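You operate a simulated robot arm through the tools that you are given. There is no shell and no other tool. Be economical: measure what you need, move in short steps, check, and stop when the job is done.

You are at the controls of a simulated robot arm. One attempt, no reset.

TASK
Set the controls near the top of the writing table. At the end: the month knob is turned to aug; the units knob is turned to 3; the tens knob is turned to 2; the day knob is turned to fri; whatever was shut is shut again. Leave all else as you found it, and nothing knocked over.
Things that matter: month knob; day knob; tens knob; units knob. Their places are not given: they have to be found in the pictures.

It is judged by the outcome, as a careful person would: the job done as asked, and still so three seconds after it is handed in. It fails if anything else is knocked over, pushed out of place, dropped, spilled or broken.

THE ROBOT
A 7-joint arm with a two-finger parallel gripper, fixed in place. Base frame: the origin is at the foot of the arm, x ahead of it, y to its left, z up. Units: mm, rad, N and s.
Its first joint turns from -1.152 to 1.152 rad. Payload 2.5 kg.
The TCP is the grasp point between the finger pads, 23 mm short of the fingertips. In the tool frame z runs along the fingers and y along their closing line. The gripper opens to 94 mm. The fingers are 38 mm wide and 10 mm thick; the gripper's body (54 by 96 mm) begins 39 mm behind the TCP.
Orientation is that of the tool frame in the base frame, as [roll, pitch, yaw] about the fixed x, y, z axes, in that order (R = Rz(yaw) Ry(pitch) Rx(roll)). With the fingers straight down and closing along the base's y, the tool's x points along the base's -x, its y along +y and its z along -z.

THE INTERFACE
- The arm moves only by the tool move_arm. Its arguments are lists of equal length, an entry for each row: "rotation": the turn, a rotation vector about the tool's x, y, z in rad, a list of three; "linear": the shift along the tool's x, y, z in mm, a list of three; "jaw": the closure in counts, from 0 (fully open) to 255 (shut). In form: {"rotation": [[rx, ry, rz], ...], "linear": [[tx, ty, tz], ...], "jaw": [jaw, ...]}. A call has 1 to 10 rows; each row is the pose to reach, as a shift and turn from the pose commanded when the call began, along the tool's axes at that moment. Each row takes 0.2 s and may step no farther than 50 mm and 0.15 rad from the row before; otherwise, or with a gripper value out of range, the whole call is refused. A pose out of reach is approached as far as the arm can. The call stops where the force on the tool passes 40 N (or 10 N more than at its start, if that is more) or the arm is blocked; 0.2 s more then pass. The fingers move at their own pace (about 108 mm/s each) and stop on an object; they squeeze with about 31 N. The grip force told is the motor's: it shows also when the fingers shut on nothing. Time passes only in rows, and 0.2 s behind the last, so rows that repeat a pose let the fingers close. It gives the time, the measured TCP pose, the force on the tool (base axes), the opening and the grip force at its end, in the units of the frame above (readings bear some noise).
- Cameras (640 x 400 px; columns grow to the right, rows downward): "scene" is fixed at [87.9, -385.3, 571.8]; the picture's right is [0.98, -0.18, 0.00], its down [-0.05, -0.28, -0.96] and it looks along [0.17, 0.94, -0.29] (base axes); focal length 336 px, centre (320, 200). "wrist" rides on the gripper at [-39, 0, -44] in the tool frame; the picture's right is [0.00, -1.00, 0.00], its down [0.97, 0.00, -0.24] and it looks along [0.24, 0.00, 0.97] (tool axes); focal length 218 px, centre (320, 200).
- camera(camera): a new picture of that camera. The clock stands still meanwhile.
- probe_pixels(camera, pixels): for up to 12 pixels [column, row] of the newest picture of that camera ("zoom" is the newest enlarged one), the place [x, y, z] in the base frame of the surface seen there, good to about 2 mm. The clock stands still meanwhile.
- inspect(camera, box): a new picture of the part [left, top, right, bottom] of that camera's present view, enlarged. The clock stands still meanwhile.
- hand_in(): hands the job in; it is judged then, once.

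Go step by step. Measure first, check grasps and placings, and put right what went wrong. The budget is 60 turns and 22 pictures, counting those below and the enlarged ones. Unless the task says otherwise, let go and move clear before handing in, and close with one line.

The tools are called after "Request:" by a JSON object that holds its "method" and its "body". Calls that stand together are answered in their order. move_arm: Moves the arm, as the interface text tells. Its arguments: {"type":"object","properties":{"rotation":{"type":"array"},"linear":{"type":"array"},"jaw":{"type":"array"}},"required":["rotation","linear","jaw"]} The other tools are called the same way: camera (camera) takes a picture; probe_pixels (camera, pixels) gives the place of the surface under pixels of a picture; inspect (camera, box) takes an enlarged picture of a part of a camera's view; hand_in () hands the job in.

At the start:

```text
time_s: 0.0
ee_pos: [284.9, 278.2, 414.0]
orientation: [-3.14, -0.001, 3.141]
force: [0.1, 0.7, -0.3]
finger_gap: 93.8
gripper_force: 0.0
```

scene: 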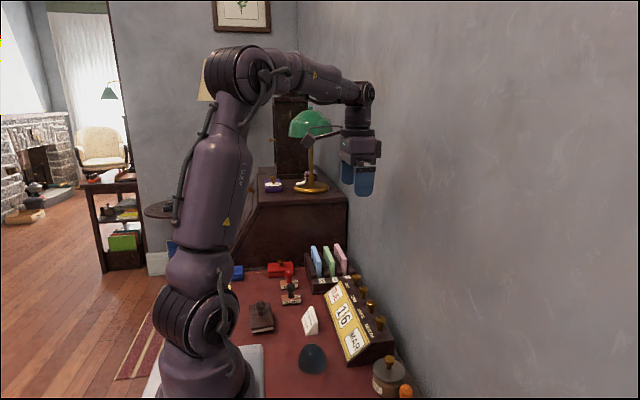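
wrist: 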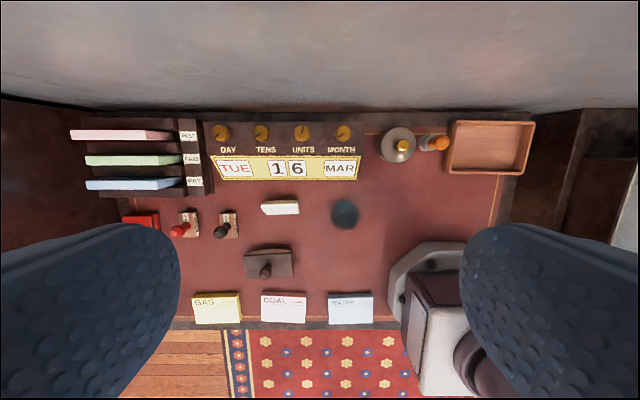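

The wrist picture shows a perpetual calendar with four brass knobs (about px 221,133; 261,133; 302,133; 343,133) that reads TUE 1 6 MAR. I'll enlarge it and measure the knobs.

Request:
{"method": "inspect", "body": {"camera": "wrist", "box": [190, 100, 390, 200]}}

Request:
{"method": "probe_pixels", "body": {"camera": "wrist", "pixels": [[221, 133], [261, 133], [302, 133], [343, 133], [240, 127], [282, 127], [322, 127], [240, 138], [322, 138], [240, 170], [398, 145], [434, 142]]}}

Request:
{"method": "inspect", "body": {"camera": "scene", "box": [300, 240, 420, 400]}}

```text
3.20 times, centred on (290, 150) of wrist
```

zoom: 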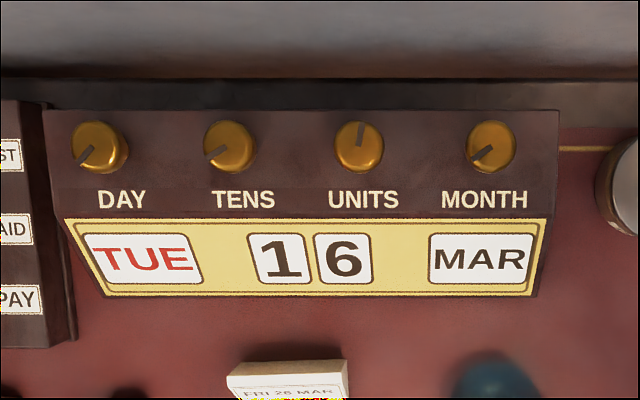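

```text
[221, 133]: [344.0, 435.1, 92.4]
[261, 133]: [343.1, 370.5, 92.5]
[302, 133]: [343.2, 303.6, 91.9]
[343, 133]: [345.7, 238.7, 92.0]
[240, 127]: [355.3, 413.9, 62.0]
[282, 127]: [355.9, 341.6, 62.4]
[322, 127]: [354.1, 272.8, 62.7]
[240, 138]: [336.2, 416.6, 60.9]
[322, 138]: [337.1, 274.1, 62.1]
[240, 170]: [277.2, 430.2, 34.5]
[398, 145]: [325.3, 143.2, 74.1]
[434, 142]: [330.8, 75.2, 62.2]
```

```text
2.50 times, centred on (360, 320) of scene
```

zoom: 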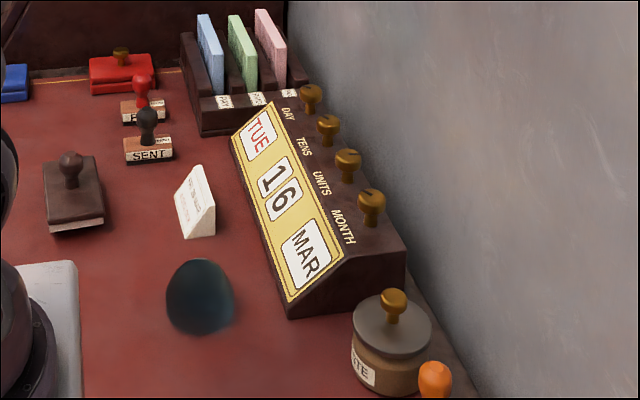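

The knob tops are at z≈92, x≈344, with y of 435, 370.5, 303.6 and 238.7. The box top is at z≈62. Next I'll probe the wall behind the knobs and the knob edges.

Request:
{"method": "camera", "body": {"camera": "wrist"}}

Request:
{"method": "probe_pixels", "body": {"camera": "wrist", "pixels": [[280, 20], [280, 80], [280, 105], [280, 115], [280, 122], [200, 80], [400, 80], [300, 230], [343, 126], [343, 140], [336, 133], [350, 133]]}}

```text
17 pictures are left
```

wrist: 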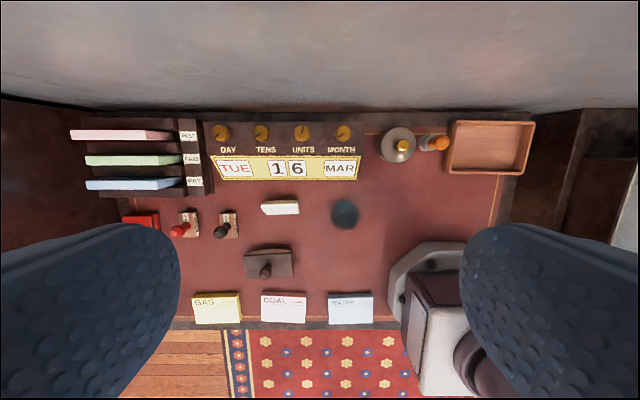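

```text
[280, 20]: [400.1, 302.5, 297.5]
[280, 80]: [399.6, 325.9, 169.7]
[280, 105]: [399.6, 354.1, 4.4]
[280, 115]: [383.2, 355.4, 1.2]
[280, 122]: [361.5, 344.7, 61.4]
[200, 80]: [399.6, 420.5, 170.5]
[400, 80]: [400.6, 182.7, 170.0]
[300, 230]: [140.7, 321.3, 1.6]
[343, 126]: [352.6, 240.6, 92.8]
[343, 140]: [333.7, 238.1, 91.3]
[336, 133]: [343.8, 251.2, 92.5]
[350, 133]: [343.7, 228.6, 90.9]
```

The wall is at x≈400 and the knobs are about 24 mm across, centred at x≈343. I'll hover above the month knob with the jaws half closed.

Request:
{"method": "move_arm", "body": {"rotation": [[0, 0, 0], [0, 0, 0], [0, 0, 0], [0, 0, 0], [0, 0, 0], [0, 0, 0], [0, 0, 0]], "linear": [[-10, -6, 45], [-20, -13, 90], [-30, -20, 135], [-40, -27, 180], [-50, -34, 225], [-58, -39, 264], [-58, -39, 264]], "jaw": [119, 119, 119, 119, 119, 119, 119]}}

Request:
{"method": "camera", "body": {"camera": "wrist"}}

```text
time_s: 1.6
ee_pos: [344.8, 238.2, 147.6]
orientation: [3.142, 0.001, 3.142]
force: [-0.2, -0.5, 0.1]
finger_gap: 50.2
gripper_force: 0.0
```

```text
16 pictures are left
```

wrist: 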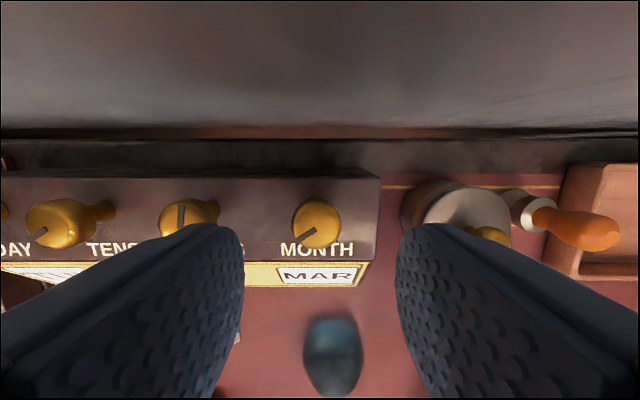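

The view is clear: the month knob is at (317,225) with its pointer down-left. I'll probe its edges to get the exact centre.

Request:
{"method": "probe_pixels", "body": {"camera": "wrist", "pixels": [[294, 226], [339, 226], [317, 203], [317, 246], [317, 225], [160, 215], [216, 207], [345, 185], [440, 205], [470, 235]]}}

```text
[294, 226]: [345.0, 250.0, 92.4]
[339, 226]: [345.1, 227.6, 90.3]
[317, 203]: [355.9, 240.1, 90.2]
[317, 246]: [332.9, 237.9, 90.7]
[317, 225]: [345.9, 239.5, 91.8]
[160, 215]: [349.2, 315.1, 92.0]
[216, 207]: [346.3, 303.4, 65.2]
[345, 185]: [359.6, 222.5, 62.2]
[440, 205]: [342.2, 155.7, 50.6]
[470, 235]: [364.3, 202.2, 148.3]
```

The centre is at about (344.5, 239). I'll descend with the fingers around the knob and close.

Request:
{"method": "move_arm", "body": {"rotation": [[0, 0, 0], [0, 0, 0], [0, 0, 0], [0, 0, 0], [0, 0, 0], [0, 0, 0]], "linear": [[0, 0.8, 30], [0, 0.8, 56], [0, 0.8, 56], [0, 0.8, 56], [0, 0.8, 56], [0, 0.8, 56]], "jaw": [119, 119, 119, 255, 255, 255]}}

```text
time_s: 3.0
ee_pos: [343.2, 239.8, 92.9]
orientation: [3.141, 0.001, -3.141]
force: [3.3, -2.2, -4.8]
finger_gap: 25.4
gripper_force: 45.4
```

The knob is gripped (gap 25.4). As a trial I'll turn it 0.6 rad about tool z, which is clockwise from above.

Request:
{"method": "move_arm", "body": {"rotation": [[0, 0, 0.12], [0, 0, 0.24], [0, 0, 0.36], [0, 0, 0.48], [0, 0, 0.6], [0, 0, 0.6]], "linear": [[0, 0, 0], [0, 0, 0], [0, 0, 0], [0, 0, 0], [0, 0, 0], [0, 0, 0]], "jaw": [255, 255, 255, 255, 255, 255]}}

Request:
{"method": "inspect", "body": {"camera": "scene", "box": [300, 240, 420, 400]}}

```text
time_s: 4.4
ee_pos: [343.2, 239.9, 92.2]
orientation: [3.139, 0.002, 2.54]
force: [16.0, 3.2, -15.8]
finger_gap: 25.5
gripper_force: 44.8
```

```text
2.50 times, centred on (360, 320) of scene
```

zoom: 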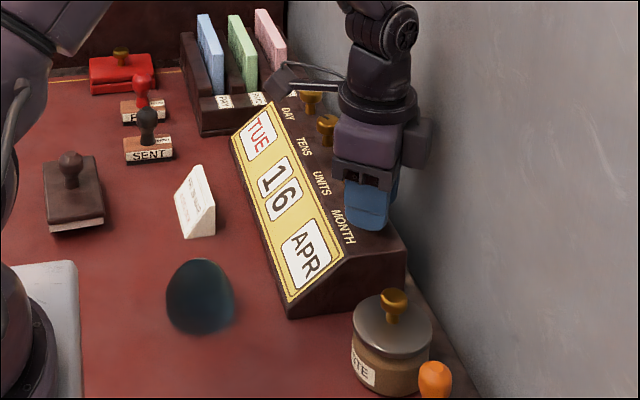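

The display reads APR, so each clockwise step is about 30°. I'll release, swing back and regrip.

Request:
{"method": "move_arm", "body": {"rotation": [[0, 0, 0], [0, 0, 0], [0, 0, -0.15], [0, 0, -0.3], [0, 0, -0.45], [0, 0, -0.6], [0, 0, -0.75], [0, 0, -0.9], [0, 0, -1.05], [0, 0, -1.05]], "linear": [[0, 0, 0], [0, 0, 0], [0, 0, 0], [0, 0, 0], [0, 0, 0], [0, 0, 0], [0, 0, 0], [0, 0, 0], [0, 0, 0], [0, 0, 0]], "jaw": [119, 119, 119, 119, 119, 119, 119, 119, 119, 119]}}

Request:
{"method": "move_arm", "body": {"rotation": [[0, 0, 0], [0, 0, 0], [0, 0, 0.15], [0, 0, 0.3], [0, 0, 0.45], [0, 0, 0.6], [0, 0, 0.75], [0, 0, 0.9], [0, 0, 1.03], [0, 0, 1.03]], "linear": [[0, 0, 0], [0, 0, 0], [0, 0, 0], [0, 0, 0], [0, 0, 0], [0, 0, 0], [0, 0, 0], [0, 0, 0], [0, 0, 0], [0, 0, 0]], "jaw": [255, 255, 255, 255, 255, 255, 255, 255, 255, 255]}}

Request:
{"method": "inspect", "body": {"camera": "scene", "box": [300, 240, 420, 400]}}

```text
time_s: 6.6
ee_pos: [344.3, 239.9, 92.9]
orientation: [3.141, 0.001, -2.689]
force: [-0.4, 0.0, 0.4]
finger_gap: 50.0
gripper_force: 0.0
```

```text
time_s: 8.8
ee_pos: [342.7, 241.6, 92.9]
orientation: [3.139, -0.001, 2.562]
force: [-8.7, 2.7, 21.2]
finger_gap: 25.7
gripper_force: 44.6
```

```text
2.50 times, centred on (360, 320) of scene
```

zoom: 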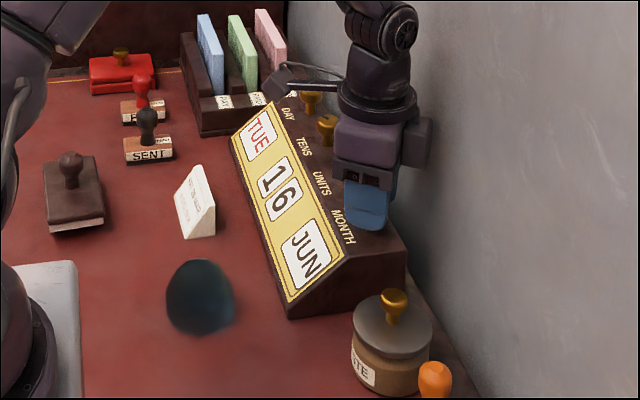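

It now reads JUN. I'll do the same stroke again for two more steps.

Request:
{"method": "move_arm", "body": {"rotation": [[0, 0, 0], [0, 0, 0], [0, 0, -0.15], [0, 0, -0.3], [0, 0, -0.45], [0, 0, -0.6], [0, 0, -0.75], [0, 0, -0.9], [0, 0, -1.05], [0, 0, -1.05]], "linear": [[0, 0, 0], [0, 0, 0], [0, 0, 0], [0, 0, 0], [0, 0, 0], [0, 0, 0], [0, 0, 0], [0, 0, 0], [0, 0, 0], [0, 0, 0]], "jaw": [119, 119, 119, 119, 119, 119, 119, 119, 119, 119]}}

Request:
{"method": "move_arm", "body": {"rotation": [[0, 0, 0], [0, 0, 0], [0, 0, 0.15], [0, 0, 0.3], [0, 0, 0.45], [0, 0, 0.6], [0, 0, 0.75], [0, 0, 0.9], [0, 0, 1.05], [0, 0, 1.05]], "linear": [[0, 0, 0], [0, 0, 0], [0, 0, 0], [0, 0, 0], [0, 0, 0], [0, 0, 0], [0, 0, 0], [0, 0, 0], [0, 0, 0], [0, 0, 0]], "jaw": [255, 255, 255, 255, 255, 255, 255, 255, 255, 255]}}

Request:
{"method": "move_arm", "body": {"rotation": [[0, 0, 0], [0, 0, 0], [0, 0, -0.15], [0, 0, -0.3], [0, 0, -0.45], [0, 0, -0.6], [0, 0, -0.6]], "linear": [[0, 0, 0], [0, 0, 0], [0, 0, -15], [0, 0, -35], [0, 0, -55], [0, 0, -55], [0, 0, -55]], "jaw": [119, 119, 119, 119, 119, 119, 119]}}

Request:
{"method": "camera", "body": {"camera": "wrist"}}

```text
time_s: 11.0
ee_pos: [343.5, 241.1, 93.0]
orientation: [3.14, 0.0, -2.668]
force: [-0.3, -0.3, 0.5]
finger_gap: 50.0
gripper_force: 0.1
```

```text
time_s: 13.2
ee_pos: [343.7, 240.0, 93.4]
orientation: [3.14, 0.002, 2.56]
force: [13.1, 5.3, -12.2]
finger_gap: 25.5
gripper_force: 45.6
```

```text
time_s: 14.8
ee_pos: [341.8, 239.3, 148.3]
orientation: [3.141, 0.0, -3.12]
force: [-0.5, 0.3, -0.4]
finger_gap: 50.0
gripper_force: 0.0
```

```text
13 pictures are left
```

wrist: 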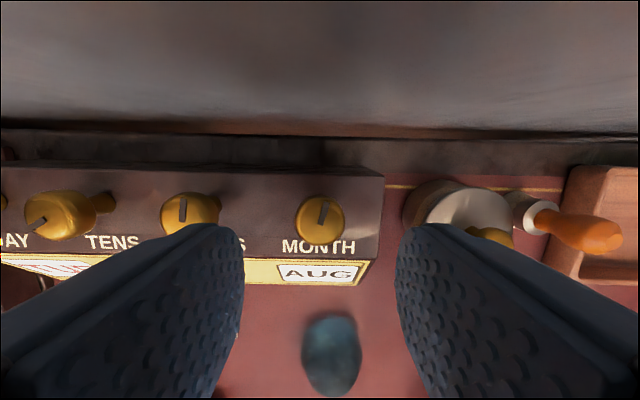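

Month reads AUG. Next is units (6→3): move over y≈303.6, pre-rotate +0.5, grip, and turn counter-clockwise 0.63 rad to find the step size.

Request:
{"method": "move_arm", "body": {"rotation": [[0, 0, 0.13], [0, 0, 0.26], [0, 0, 0.39], [0, 0, 0.52], [0, 0, 0.52], [0, 0, 0.52], [0, 0, 0.52], [0, 0, 0.52], [0, 0, 0.52], [0, 0, 0.52]], "linear": [[-1, 32, 0], [-2, 64.5, 0], [-2, 64.5, 0], [-2, 64.5, 0], [-2, 64.5, 30], [-2, 64.5, 56], [-2, 64.5, 56], [-2, 64.5, 56], [-2, 64.5, 56], [-2, 64.5, 56]], "jaw": [119, 119, 119, 119, 119, 119, 119, 255, 255, 255]}}

Request:
{"method": "move_arm", "body": {"rotation": [[0, 0, -0.15], [0, 0, -0.3], [0, 0, -0.45], [0, 0, -0.63], [0, 0, -0.63]], "linear": [[0, 0, 0], [0, 0, 0], [0, 0, 0], [0, 0, 0], [0, 0, 0]], "jaw": [255, 255, 255, 255, 255]}}

Request:
{"method": "inspect", "body": {"camera": "scene", "box": [300, 240, 420, 400]}}

```text
time_s: 17.0
ee_pos: [342.7, 307.1, 92.3]
orientation: [3.139, 0.002, 2.642]
force: [15.6, 18.9, -15.0]
finger_gap: 25.2
gripper_force: 44.5
```

```text
refused: row 4 steps farther than a row can; nothing moved
```

```text
2.50 times, centred on (360, 320) of scene
```

zoom: 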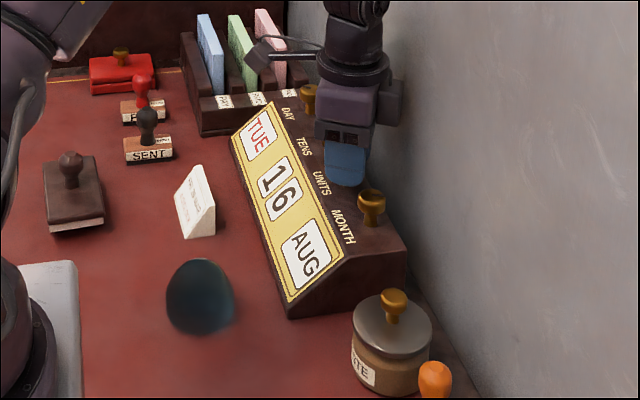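

The first move gripped the units knob, with some side load (about 19 N in +y). The turn was refused for step size. I'll ease the load by shifting 2 mm and turn in smaller steps.

Request:
{"method": "move_arm", "body": {"rotation": [[0, 0, 0], [0, 0, -0.13], [0, 0, -0.26], [0, 0, -0.39], [0, 0, -0.52], [0, 0, -0.63], [0, 0, -0.63]], "linear": [[-0.4, 2.2, 0], [-0.4, 2.2, 0], [-0.4, 2.2, 0], [-0.4, 2.2, 0], [-0.4, 2.2, 0], [-0.4, 2.2, 0], [-0.4, 2.2, 0]], "jaw": [255, 255, 255, 255, 255, 255, 255]}}

Request:
{"method": "inspect", "body": {"camera": "scene", "box": [300, 240, 420, 400]}}

```text
time_s: 18.6
ee_pos: [344.3, 306.4, 92.4]
orientation: [3.141, -0.004, -3.009]
force: [-24.1, 0.5, 25.4]
finger_gap: 25.7
gripper_force: 45.2
```

```text
2.50 times, centred on (360, 320) of scene
```

zoom: 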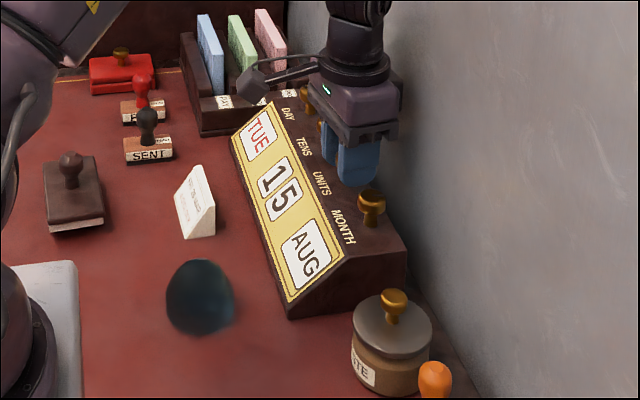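

Units now reads 5, so each step is about 36°. I'll release, swing back +0.75 and regrip.

Request:
{"method": "move_arm", "body": {"rotation": [[0, 0, 0], [0, 0, 0], [0, 0, 0.15], [0, 0, 0.3], [0, 0, 0.45], [0, 0, 0.6], [0, 0, 0.75], [0, 0, 0.75]], "linear": [[0, 0, 0], [0, 0, 0], [0, 0, 0], [0, 0, 0], [0, 0, 0], [0, 0, 0], [0, 0, 0], [0, 0, 0]], "jaw": [119, 119, 119, 119, 119, 119, 119, 119]}}

Request:
{"method": "move_arm", "body": {"rotation": [[0, 0, 0], [0, 0, 0], [0, 0, 0]], "linear": [[0, 0, 0], [0, 0, 0], [0, 0, 0]], "jaw": [255, 255, 255]}}

```text
time_s: 20.4
ee_pos: [344.6, 306.2, 90.7]
orientation: [-3.14, 0.0, 2.519]
force: [0.1, 0.5, 0.1]
finger_gap: 50.3
gripper_force: 0.0
```

```text
time_s: 21.2
ee_pos: [345.5, 305.2, 91.8]
orientation: [3.141, 0.002, 2.522]
force: [0.1, -0.1, -1.0]
finger_gap: 25.2
gripper_force: 45.0
```

The grip is centred with almost no side load. I'll turn −1.26 rad for two steps.

Request:
{"method": "move_arm", "body": {"rotation": [[0, 0, -0.14], [0, 0, -0.28], [0, 0, -0.42], [0, 0, -0.56], [0, 0, -0.7], [0, 0, -0.84], [0, 0, -0.98], [0, 0, -1.12], [0, 0, -1.26], [0, 0, -1.26]], "linear": [[0, 0, 0], [0, 0, 0], [0, 0, 0], [0, 0, 0], [0, 0, 0], [0, 0, 0], [0, 0, 0], [0, 0, 0], [0, 0, 0], [0, 0, 0]], "jaw": [255, 255, 255, 255, 255, 255, 255, 255, 255, 255]}}

Request:
{"method": "move_arm", "body": {"rotation": [[0, 0, 0], [0, 0, 0], [0, 0, 0], [0, 0, 0.15], [0, 0, 0.3], [0, 0, 0.45], [0, 0, 0.6], [0, 0, 0.64], [0, 0, 0.64]], "linear": [[0, 0, 0], [0, 0, 0], [0, 0, -20], [0, 0, -40], [0, 0, -56], [0, 0, -56], [0, 0, -56], [0, 0, -56], [0, 0, -56]], "jaw": [119, 119, 119, 119, 119, 119, 119, 119, 119]}}

Request:
{"method": "camera", "body": {"camera": "wrist"}}

```text
time_s: 23.4
ee_pos: [345.2, 307.1, 91.4]
orientation: [3.14, 0.004, -2.498]
force: [10.7, 24.5, -24.0]
finger_gap: 25.7
gripper_force: 45.3
```

```text
time_s: 25.4
ee_pos: [344.4, 305.2, 147.3]
orientation: [3.142, 0.0, -3.142]
force: [0.6, -0.2, 0.7]
finger_gap: 50.2
gripper_force: 0.1
```

```text
10 pictures are left
```

wrist: 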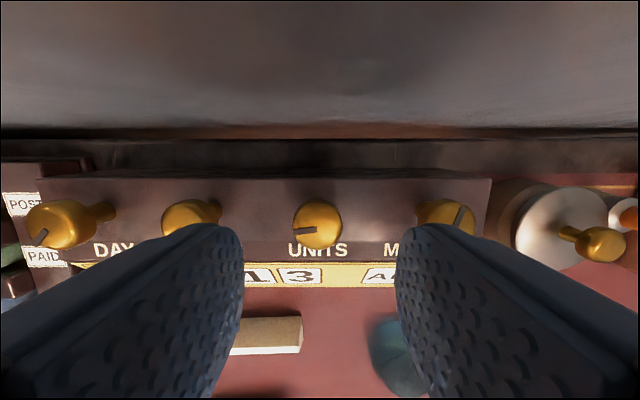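

Units reads 3. Next is tens (1→2): move 65.5 mm in +y, pre-rotate −0.6, grip, turn clockwise 0.6, then check.

Request:
{"method": "move_arm", "body": {"rotation": [[0, 0, -0.13], [0, 0, -0.26], [0, 0, -0.39], [0, 0, -0.52], [0, 0, -0.6], [0, 0, -0.6], [0, 0, -0.6], [0, 0, -0.6], [0, 0, -0.6], [0, 0, -0.6]], "linear": [[0, 32, 0], [0, 65.5, 0], [0, 65.5, 0], [0, 65.5, 10], [0, 65.5, 35], [0, 65.5, 56], [0, 65.5, 56], [0, 65.5, 56], [0, 65.5, 56], [0, 65.5, 56]], "jaw": [119, 119, 119, 119, 119, 119, 119, 255, 255, 255]}}

Request:
{"method": "move_arm", "body": {"rotation": [[0, 0, 0.15], [0, 0, 0.3], [0, 0, 0.45], [0, 0, 0.6], [0, 0, 0.6]], "linear": [[0, 0, 0], [0, 0, 0], [0, 0, 0], [0, 0, 0], [0, 0, 0]], "jaw": [255, 255, 255, 255, 255]}}

Request:
{"method": "inspect", "body": {"camera": "scene", "box": [300, 240, 420, 400]}}

```text
time_s: 27.6
ee_pos: [343.8, 372.4, 90.4]
orientation: [3.138, 0.0, -2.539]
force: [-4.0, 13.2, -7.2]
finger_gap: 25.5
gripper_force: 44.7
```

```text
time_s: 28.8
ee_pos: [342.7, 373.4, 92.3]
orientation: [3.139, -0.003, 3.141]
force: [-10.4, 17.2, 3.7]
finger_gap: 25.3
gripper_force: 45.2
```

```text
2.50 times, centred on (360, 320) of scene
```

zoom: 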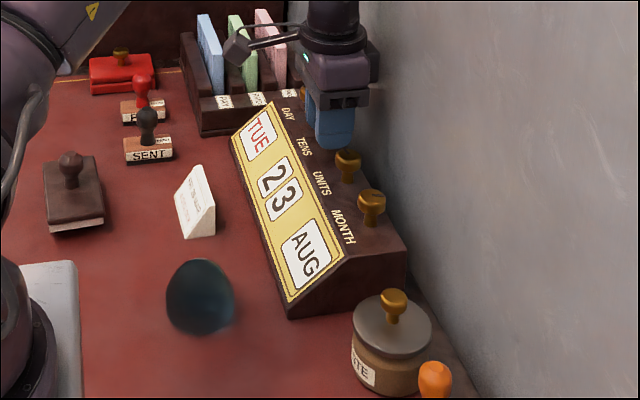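

Tens shows 2, but the step size is unknown. I'll release, rise and check the pointer angle.

Request:
{"method": "move_arm", "body": {"rotation": [[0, 0, 0], [0, 0, 0], [0, 0, 0], [0, 0, 0], [0, 0, 0], [0, 0, 0]], "linear": [[0, 0, 0], [0, 0, 0], [0, 0, -20], [0, 0, -40], [0, 0, -56], [0, 0, -56]], "jaw": [119, 119, 119, 119, 119, 119]}}

Request:
{"method": "inspect", "body": {"camera": "wrist", "box": [150, 150, 480, 300]}}

```text
time_s: 30.2
ee_pos: [344.0, 371.8, 147.1]
orientation: [3.141, 0.0, -3.14]
force: [-0.5, -0.3, -0.6]
finger_gap: 50.0
gripper_force: 0.0
```

```text
1.94 times, centred on (315, 225) of wrist
```

zoom: 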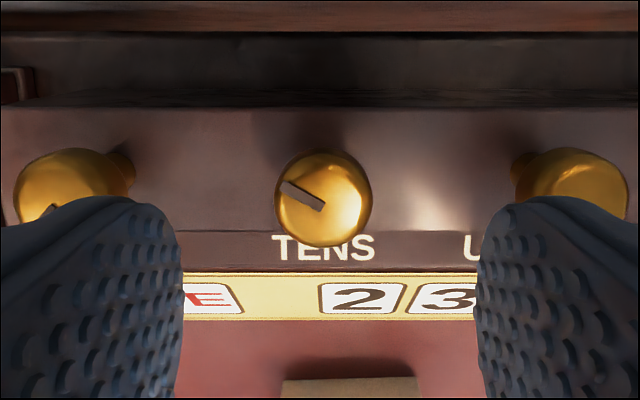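

Tens reads 2 and its pointer settled about 60° on from where it was, so it appears to have clicked into a detent. Next I'll hover over the day knob and look.

Request:
{"method": "move_arm", "body": {"rotation": [[0, 0, -0.15], [0, 0, -0.3], [0, 0, -0.45], [0, 0, -0.45]], "linear": [[0, 33, 0], [0, 66, 0], [0, 66, 0], [0, 66, 0]], "jaw": [119, 119, 119, 119]}}

Request:
{"method": "camera", "body": {"camera": "wrist"}}

```text
time_s: 31.2
ee_pos: [345.4, 436.6, 148.1]
orientation: [3.141, 0.0, -2.688]
force: [-0.9, -1.2, -0.8]
finger_gap: 50.2
gripper_force: 0.0
```

```text
7 pictures are left
```

wrist: 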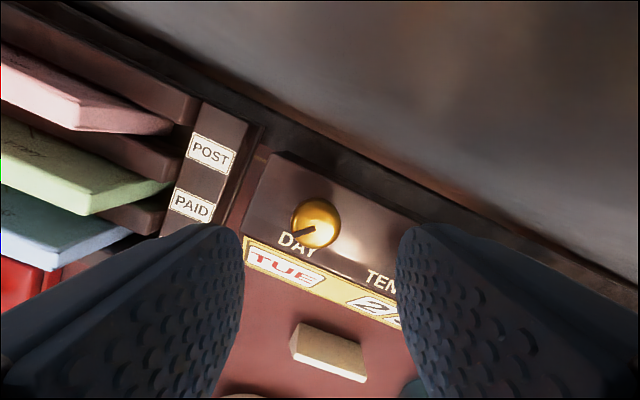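

The letter rack stands right beside the day knob. I'll probe its edge, its heights and the knob before descending.

Request:
{"method": "probe_pixels", "body": {"camera": "wrist", "pixels": [[316, 224], [296, 224], [337, 224], [316, 203], [316, 246], [212, 152], [192, 205], [250, 125], [225, 200], [160, 123], [150, 200], [272, 165]]}}

```text
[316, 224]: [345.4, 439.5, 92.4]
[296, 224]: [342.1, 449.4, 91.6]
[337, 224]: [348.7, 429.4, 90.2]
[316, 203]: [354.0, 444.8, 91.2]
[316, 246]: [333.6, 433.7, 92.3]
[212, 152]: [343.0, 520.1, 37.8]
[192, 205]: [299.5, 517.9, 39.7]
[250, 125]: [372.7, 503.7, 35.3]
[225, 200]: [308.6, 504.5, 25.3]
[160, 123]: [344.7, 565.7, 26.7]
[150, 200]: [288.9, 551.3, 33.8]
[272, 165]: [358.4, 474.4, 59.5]
```

The rack is low (z≈40) and far enough away. The day knob's centre is about (344.5, 439.5). I'll descend, grip and turn clockwise 0.9.

Request:
{"method": "move_arm", "body": {"rotation": [[0, 0, 0], [0, 0, 0], [0, 0, 0], [0, 0, 0], [0, 0, 0], [0, 0, 0]], "linear": [[-0.6, 2.5, 30], [-0.6, 2.5, 56], [-0.6, 2.5, 56], [-0.6, 2.5, 56], [-0.6, 2.5, 56], [-0.6, 2.5, 56]], "jaw": [119, 119, 119, 255, 255, 255]}}

Request:
{"method": "move_arm", "body": {"rotation": [[0, 0, 0.15], [0, 0, 0.3], [0, 0, 0.45], [0, 0, 0.6], [0, 0, 0.75], [0, 0, 0.9], [0, 0, 0.9]], "linear": [[0, 0, 0], [0, 0, 0], [0, 0, 0], [0, 0, 0], [0, 0, 0], [0, 0, 0], [0, 0, 0]], "jaw": [255, 255, 255, 255, 255, 255, 255]}}

Request:
{"method": "inspect", "body": {"camera": "scene", "box": [300, 240, 420, 400]}}

```text
time_s: 32.6
ee_pos: [342.2, 439.7, 91.4]
orientation: [3.139, 0.0, -2.69]
force: [1.0, 9.6, -7.4]
finger_gap: 25.4
gripper_force: 44.9
```

```text
time_s: 34.2
ee_pos: [342.5, 439.7, 92.0]
orientation: [-3.141, -0.002, 2.69]
force: [-20.7, -6.1, 14.4]
finger_gap: 25.4
gripper_force: 45.8
```

```text
2.50 times, centred on (360, 320) of scene
```

zoom: 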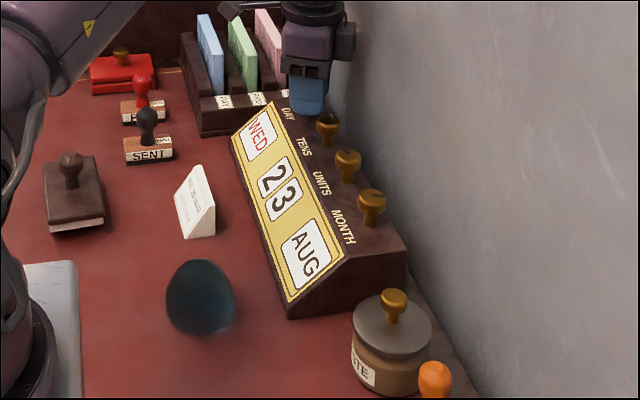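

Day now reads WED, one 51° step. Two more of the same strokes should give FRI.

Request:
{"method": "move_arm", "body": {"rotation": [[0, 0, 0], [0, 0, 0], [0, 0, -0.15], [0, 0, -0.3], [0, 0, -0.45], [0, 0, -0.6], [0, 0, -0.75], [0, 0, -0.9], [0, 0, -0.9]], "linear": [[0, 0, 0], [0, 0, 0], [0, 0, 0], [0, 0, 0], [0, 0, 0], [0, 0, 0], [0, 0, 0], [0, 0, 0], [0, 0, 0]], "jaw": [119, 119, 119, 119, 119, 119, 119, 119, 119]}}

Request:
{"method": "move_arm", "body": {"rotation": [[0, 0, 0], [0, 0, 0], [0, 0, 0.15], [0, 0, 0.3], [0, 0, 0.45], [0, 0, 0.6], [0, 0, 0.75], [0, 0, 0.9], [0, 0, 0.9]], "linear": [[0, 0, 0], [0, 0, 0], [0, 0, 0], [0, 0, 0], [0, 0, 0], [0, 0, 0], [0, 0, 0], [0, 0, 0], [0, 0, 0]], "jaw": [255, 255, 255, 255, 255, 255, 255, 255, 255]}}

Request:
{"method": "move_arm", "body": {"rotation": [[0, 0, 0], [0, 0, 0], [0, 0, -0.15], [0, 0, -0.3], [0, 0, -0.45], [0, 0, -0.6], [0, 0, -0.75], [0, 0, -0.9], [0, 0, -0.9]], "linear": [[0, 0, 0], [0, 0, 0], [0, 0, 0], [0, 0, 0], [0, 0, 0], [0, 0, 0], [0, 0, 0], [0, 0, 0], [0, 0, 0]], "jaw": [119, 119, 119, 119, 119, 119, 119, 119, 119]}}

Request:
{"method": "move_arm", "body": {"rotation": [[0, 0, 0], [0, 0, 0], [0, 0, 0.15], [0, 0, 0.3], [0, 0, 0.45], [0, 0, 0.6], [0, 0, 0.75], [0, 0, 0.9], [0, 0, 0.9]], "linear": [[0, 0, 0], [0, 0, 0], [0, 0, 0], [0, 0, 0], [0, 0, 0], [0, 0, 0], [0, 0, 0], [0, 0, 0], [0, 0, 0]], "jaw": [255, 255, 255, 255, 255, 255, 255, 255, 255]}}

Request:
{"method": "inspect", "body": {"camera": "scene", "box": [300, 240, 420, 400]}}

```text
time_s: 36.2
ee_pos: [345.1, 439.9, 92.5]
orientation: [3.139, 0.001, -2.69]
force: [-0.1, -0.3, -0.6]
finger_gap: 49.8
gripper_force: 0.0
```

```text
time_s: 38.2
ee_pos: [344.5, 439.5, 91.9]
orientation: [3.139, -0.001, 2.69]
force: [5.1, 7.2, -6.9]
finger_gap: 25.5
gripper_force: 44.9
```

```text
time_s: 40.2
ee_pos: [344.1, 439.2, 90.4]
orientation: [3.141, 0.0, -2.69]
force: [1.1, -0.3, 1.0]
finger_gap: 49.9
gripper_force: 0.0
```

```text
time_s: 42.2
ee_pos: [344.0, 439.8, 90.9]
orientation: [-3.14, -0.003, 2.69]
force: [-6.0, 1.7, -3.9]
finger_gap: 25.6
gripper_force: 44.9
```

```text
2.50 times, centred on (360, 320) of scene
```

zoom: 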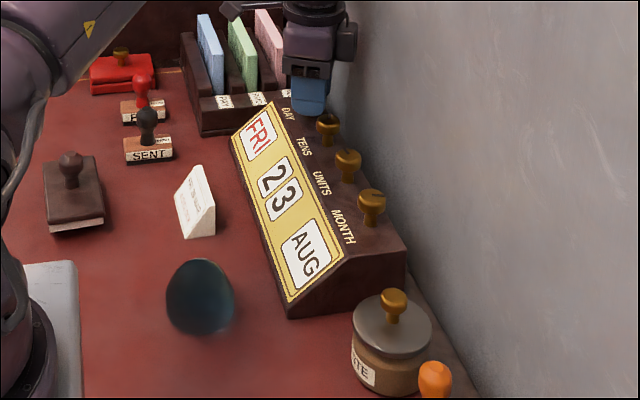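

All four windows read FRI 2 3 AUG. I'll release, rise clear and take a view from above.

Request:
{"method": "move_arm", "body": {"rotation": [[0, 0, 0], [0, 0, 0], [0, 0, 0], [0, 0, 0], [0, 0, -0.15], [0, 0, -0.3], [0, 0, -0.45], [0, 0, -0.45], [0, 0, -0.45]], "linear": [[0, 0, 0], [0, 0, 0], [0, 0, -30], [0, 0, -75], [0, 0, -120], [0, 0, -165], [0, 0, -210], [0, 0, -255], [0, 0, -255]], "jaw": [119, 119, 119, 119, 119, 119, 119, 119, 119]}}

Request:
{"method": "move_arm", "body": {"rotation": [[0, 0, 0], [0, 0, 0], [0, 0, 0], [0, 0, 0], [0, 0, 0]], "linear": [[13, -40, -15], [26, -80, -30], [39, -120, -45], [55, -160, -65], [55, -160, -65]], "jaw": [80, 40, 0, 0, 0]}}

Request:
{"method": "inspect", "body": {"camera": "wrist", "box": [190, 100, 390, 200]}}

Request:
{"method": "camera", "body": {"camera": "wrist"}}

```text
time_s: 44.2
ee_pos: [343.4, 438.8, 345.6]
orientation: [3.141, -0.001, 3.141]
force: [-0.1, 1.0, 0.3]
finger_gap: 50.2
gripper_force: 0.2
```

```text
time_s: 45.4
ee_pos: [290.3, 280.8, 412.6]
orientation: [-3.141, -0.002, 3.141]
force: [-0.2, 0.4, -0.3]
finger_gap: 93.9
gripper_force: 0.1
```

```text
3.20 times, centred on (290, 150) of wrist
```

zoom: 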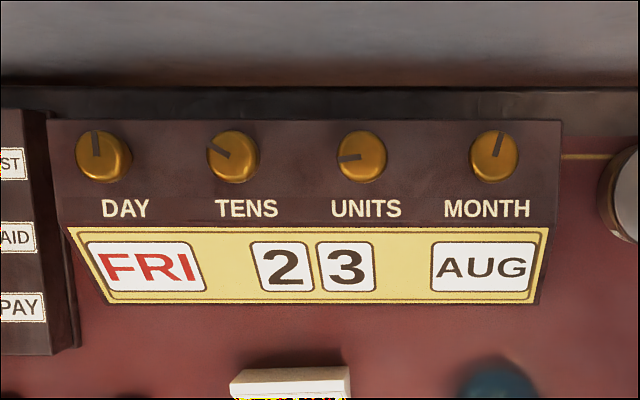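

```text
3 pictures are left
```

wrist: 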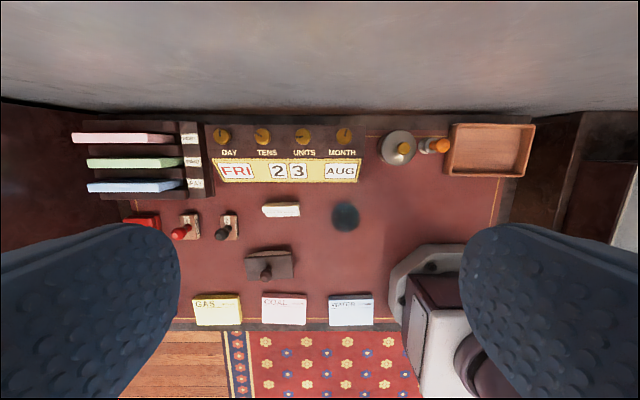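

From above, the windows read FRI 2 3 AUG, the pointers have settled, and everything else sits where it started. The arm is clear, so I'll hand in.

Request:
{"method": "hand_in", "body": {}}

```text
The job is handed in.
```

The calendar now reads FRI 23 AUG, with all four knobs set as asked. I opened nothing, nothing else was moved, and the arm is clear.
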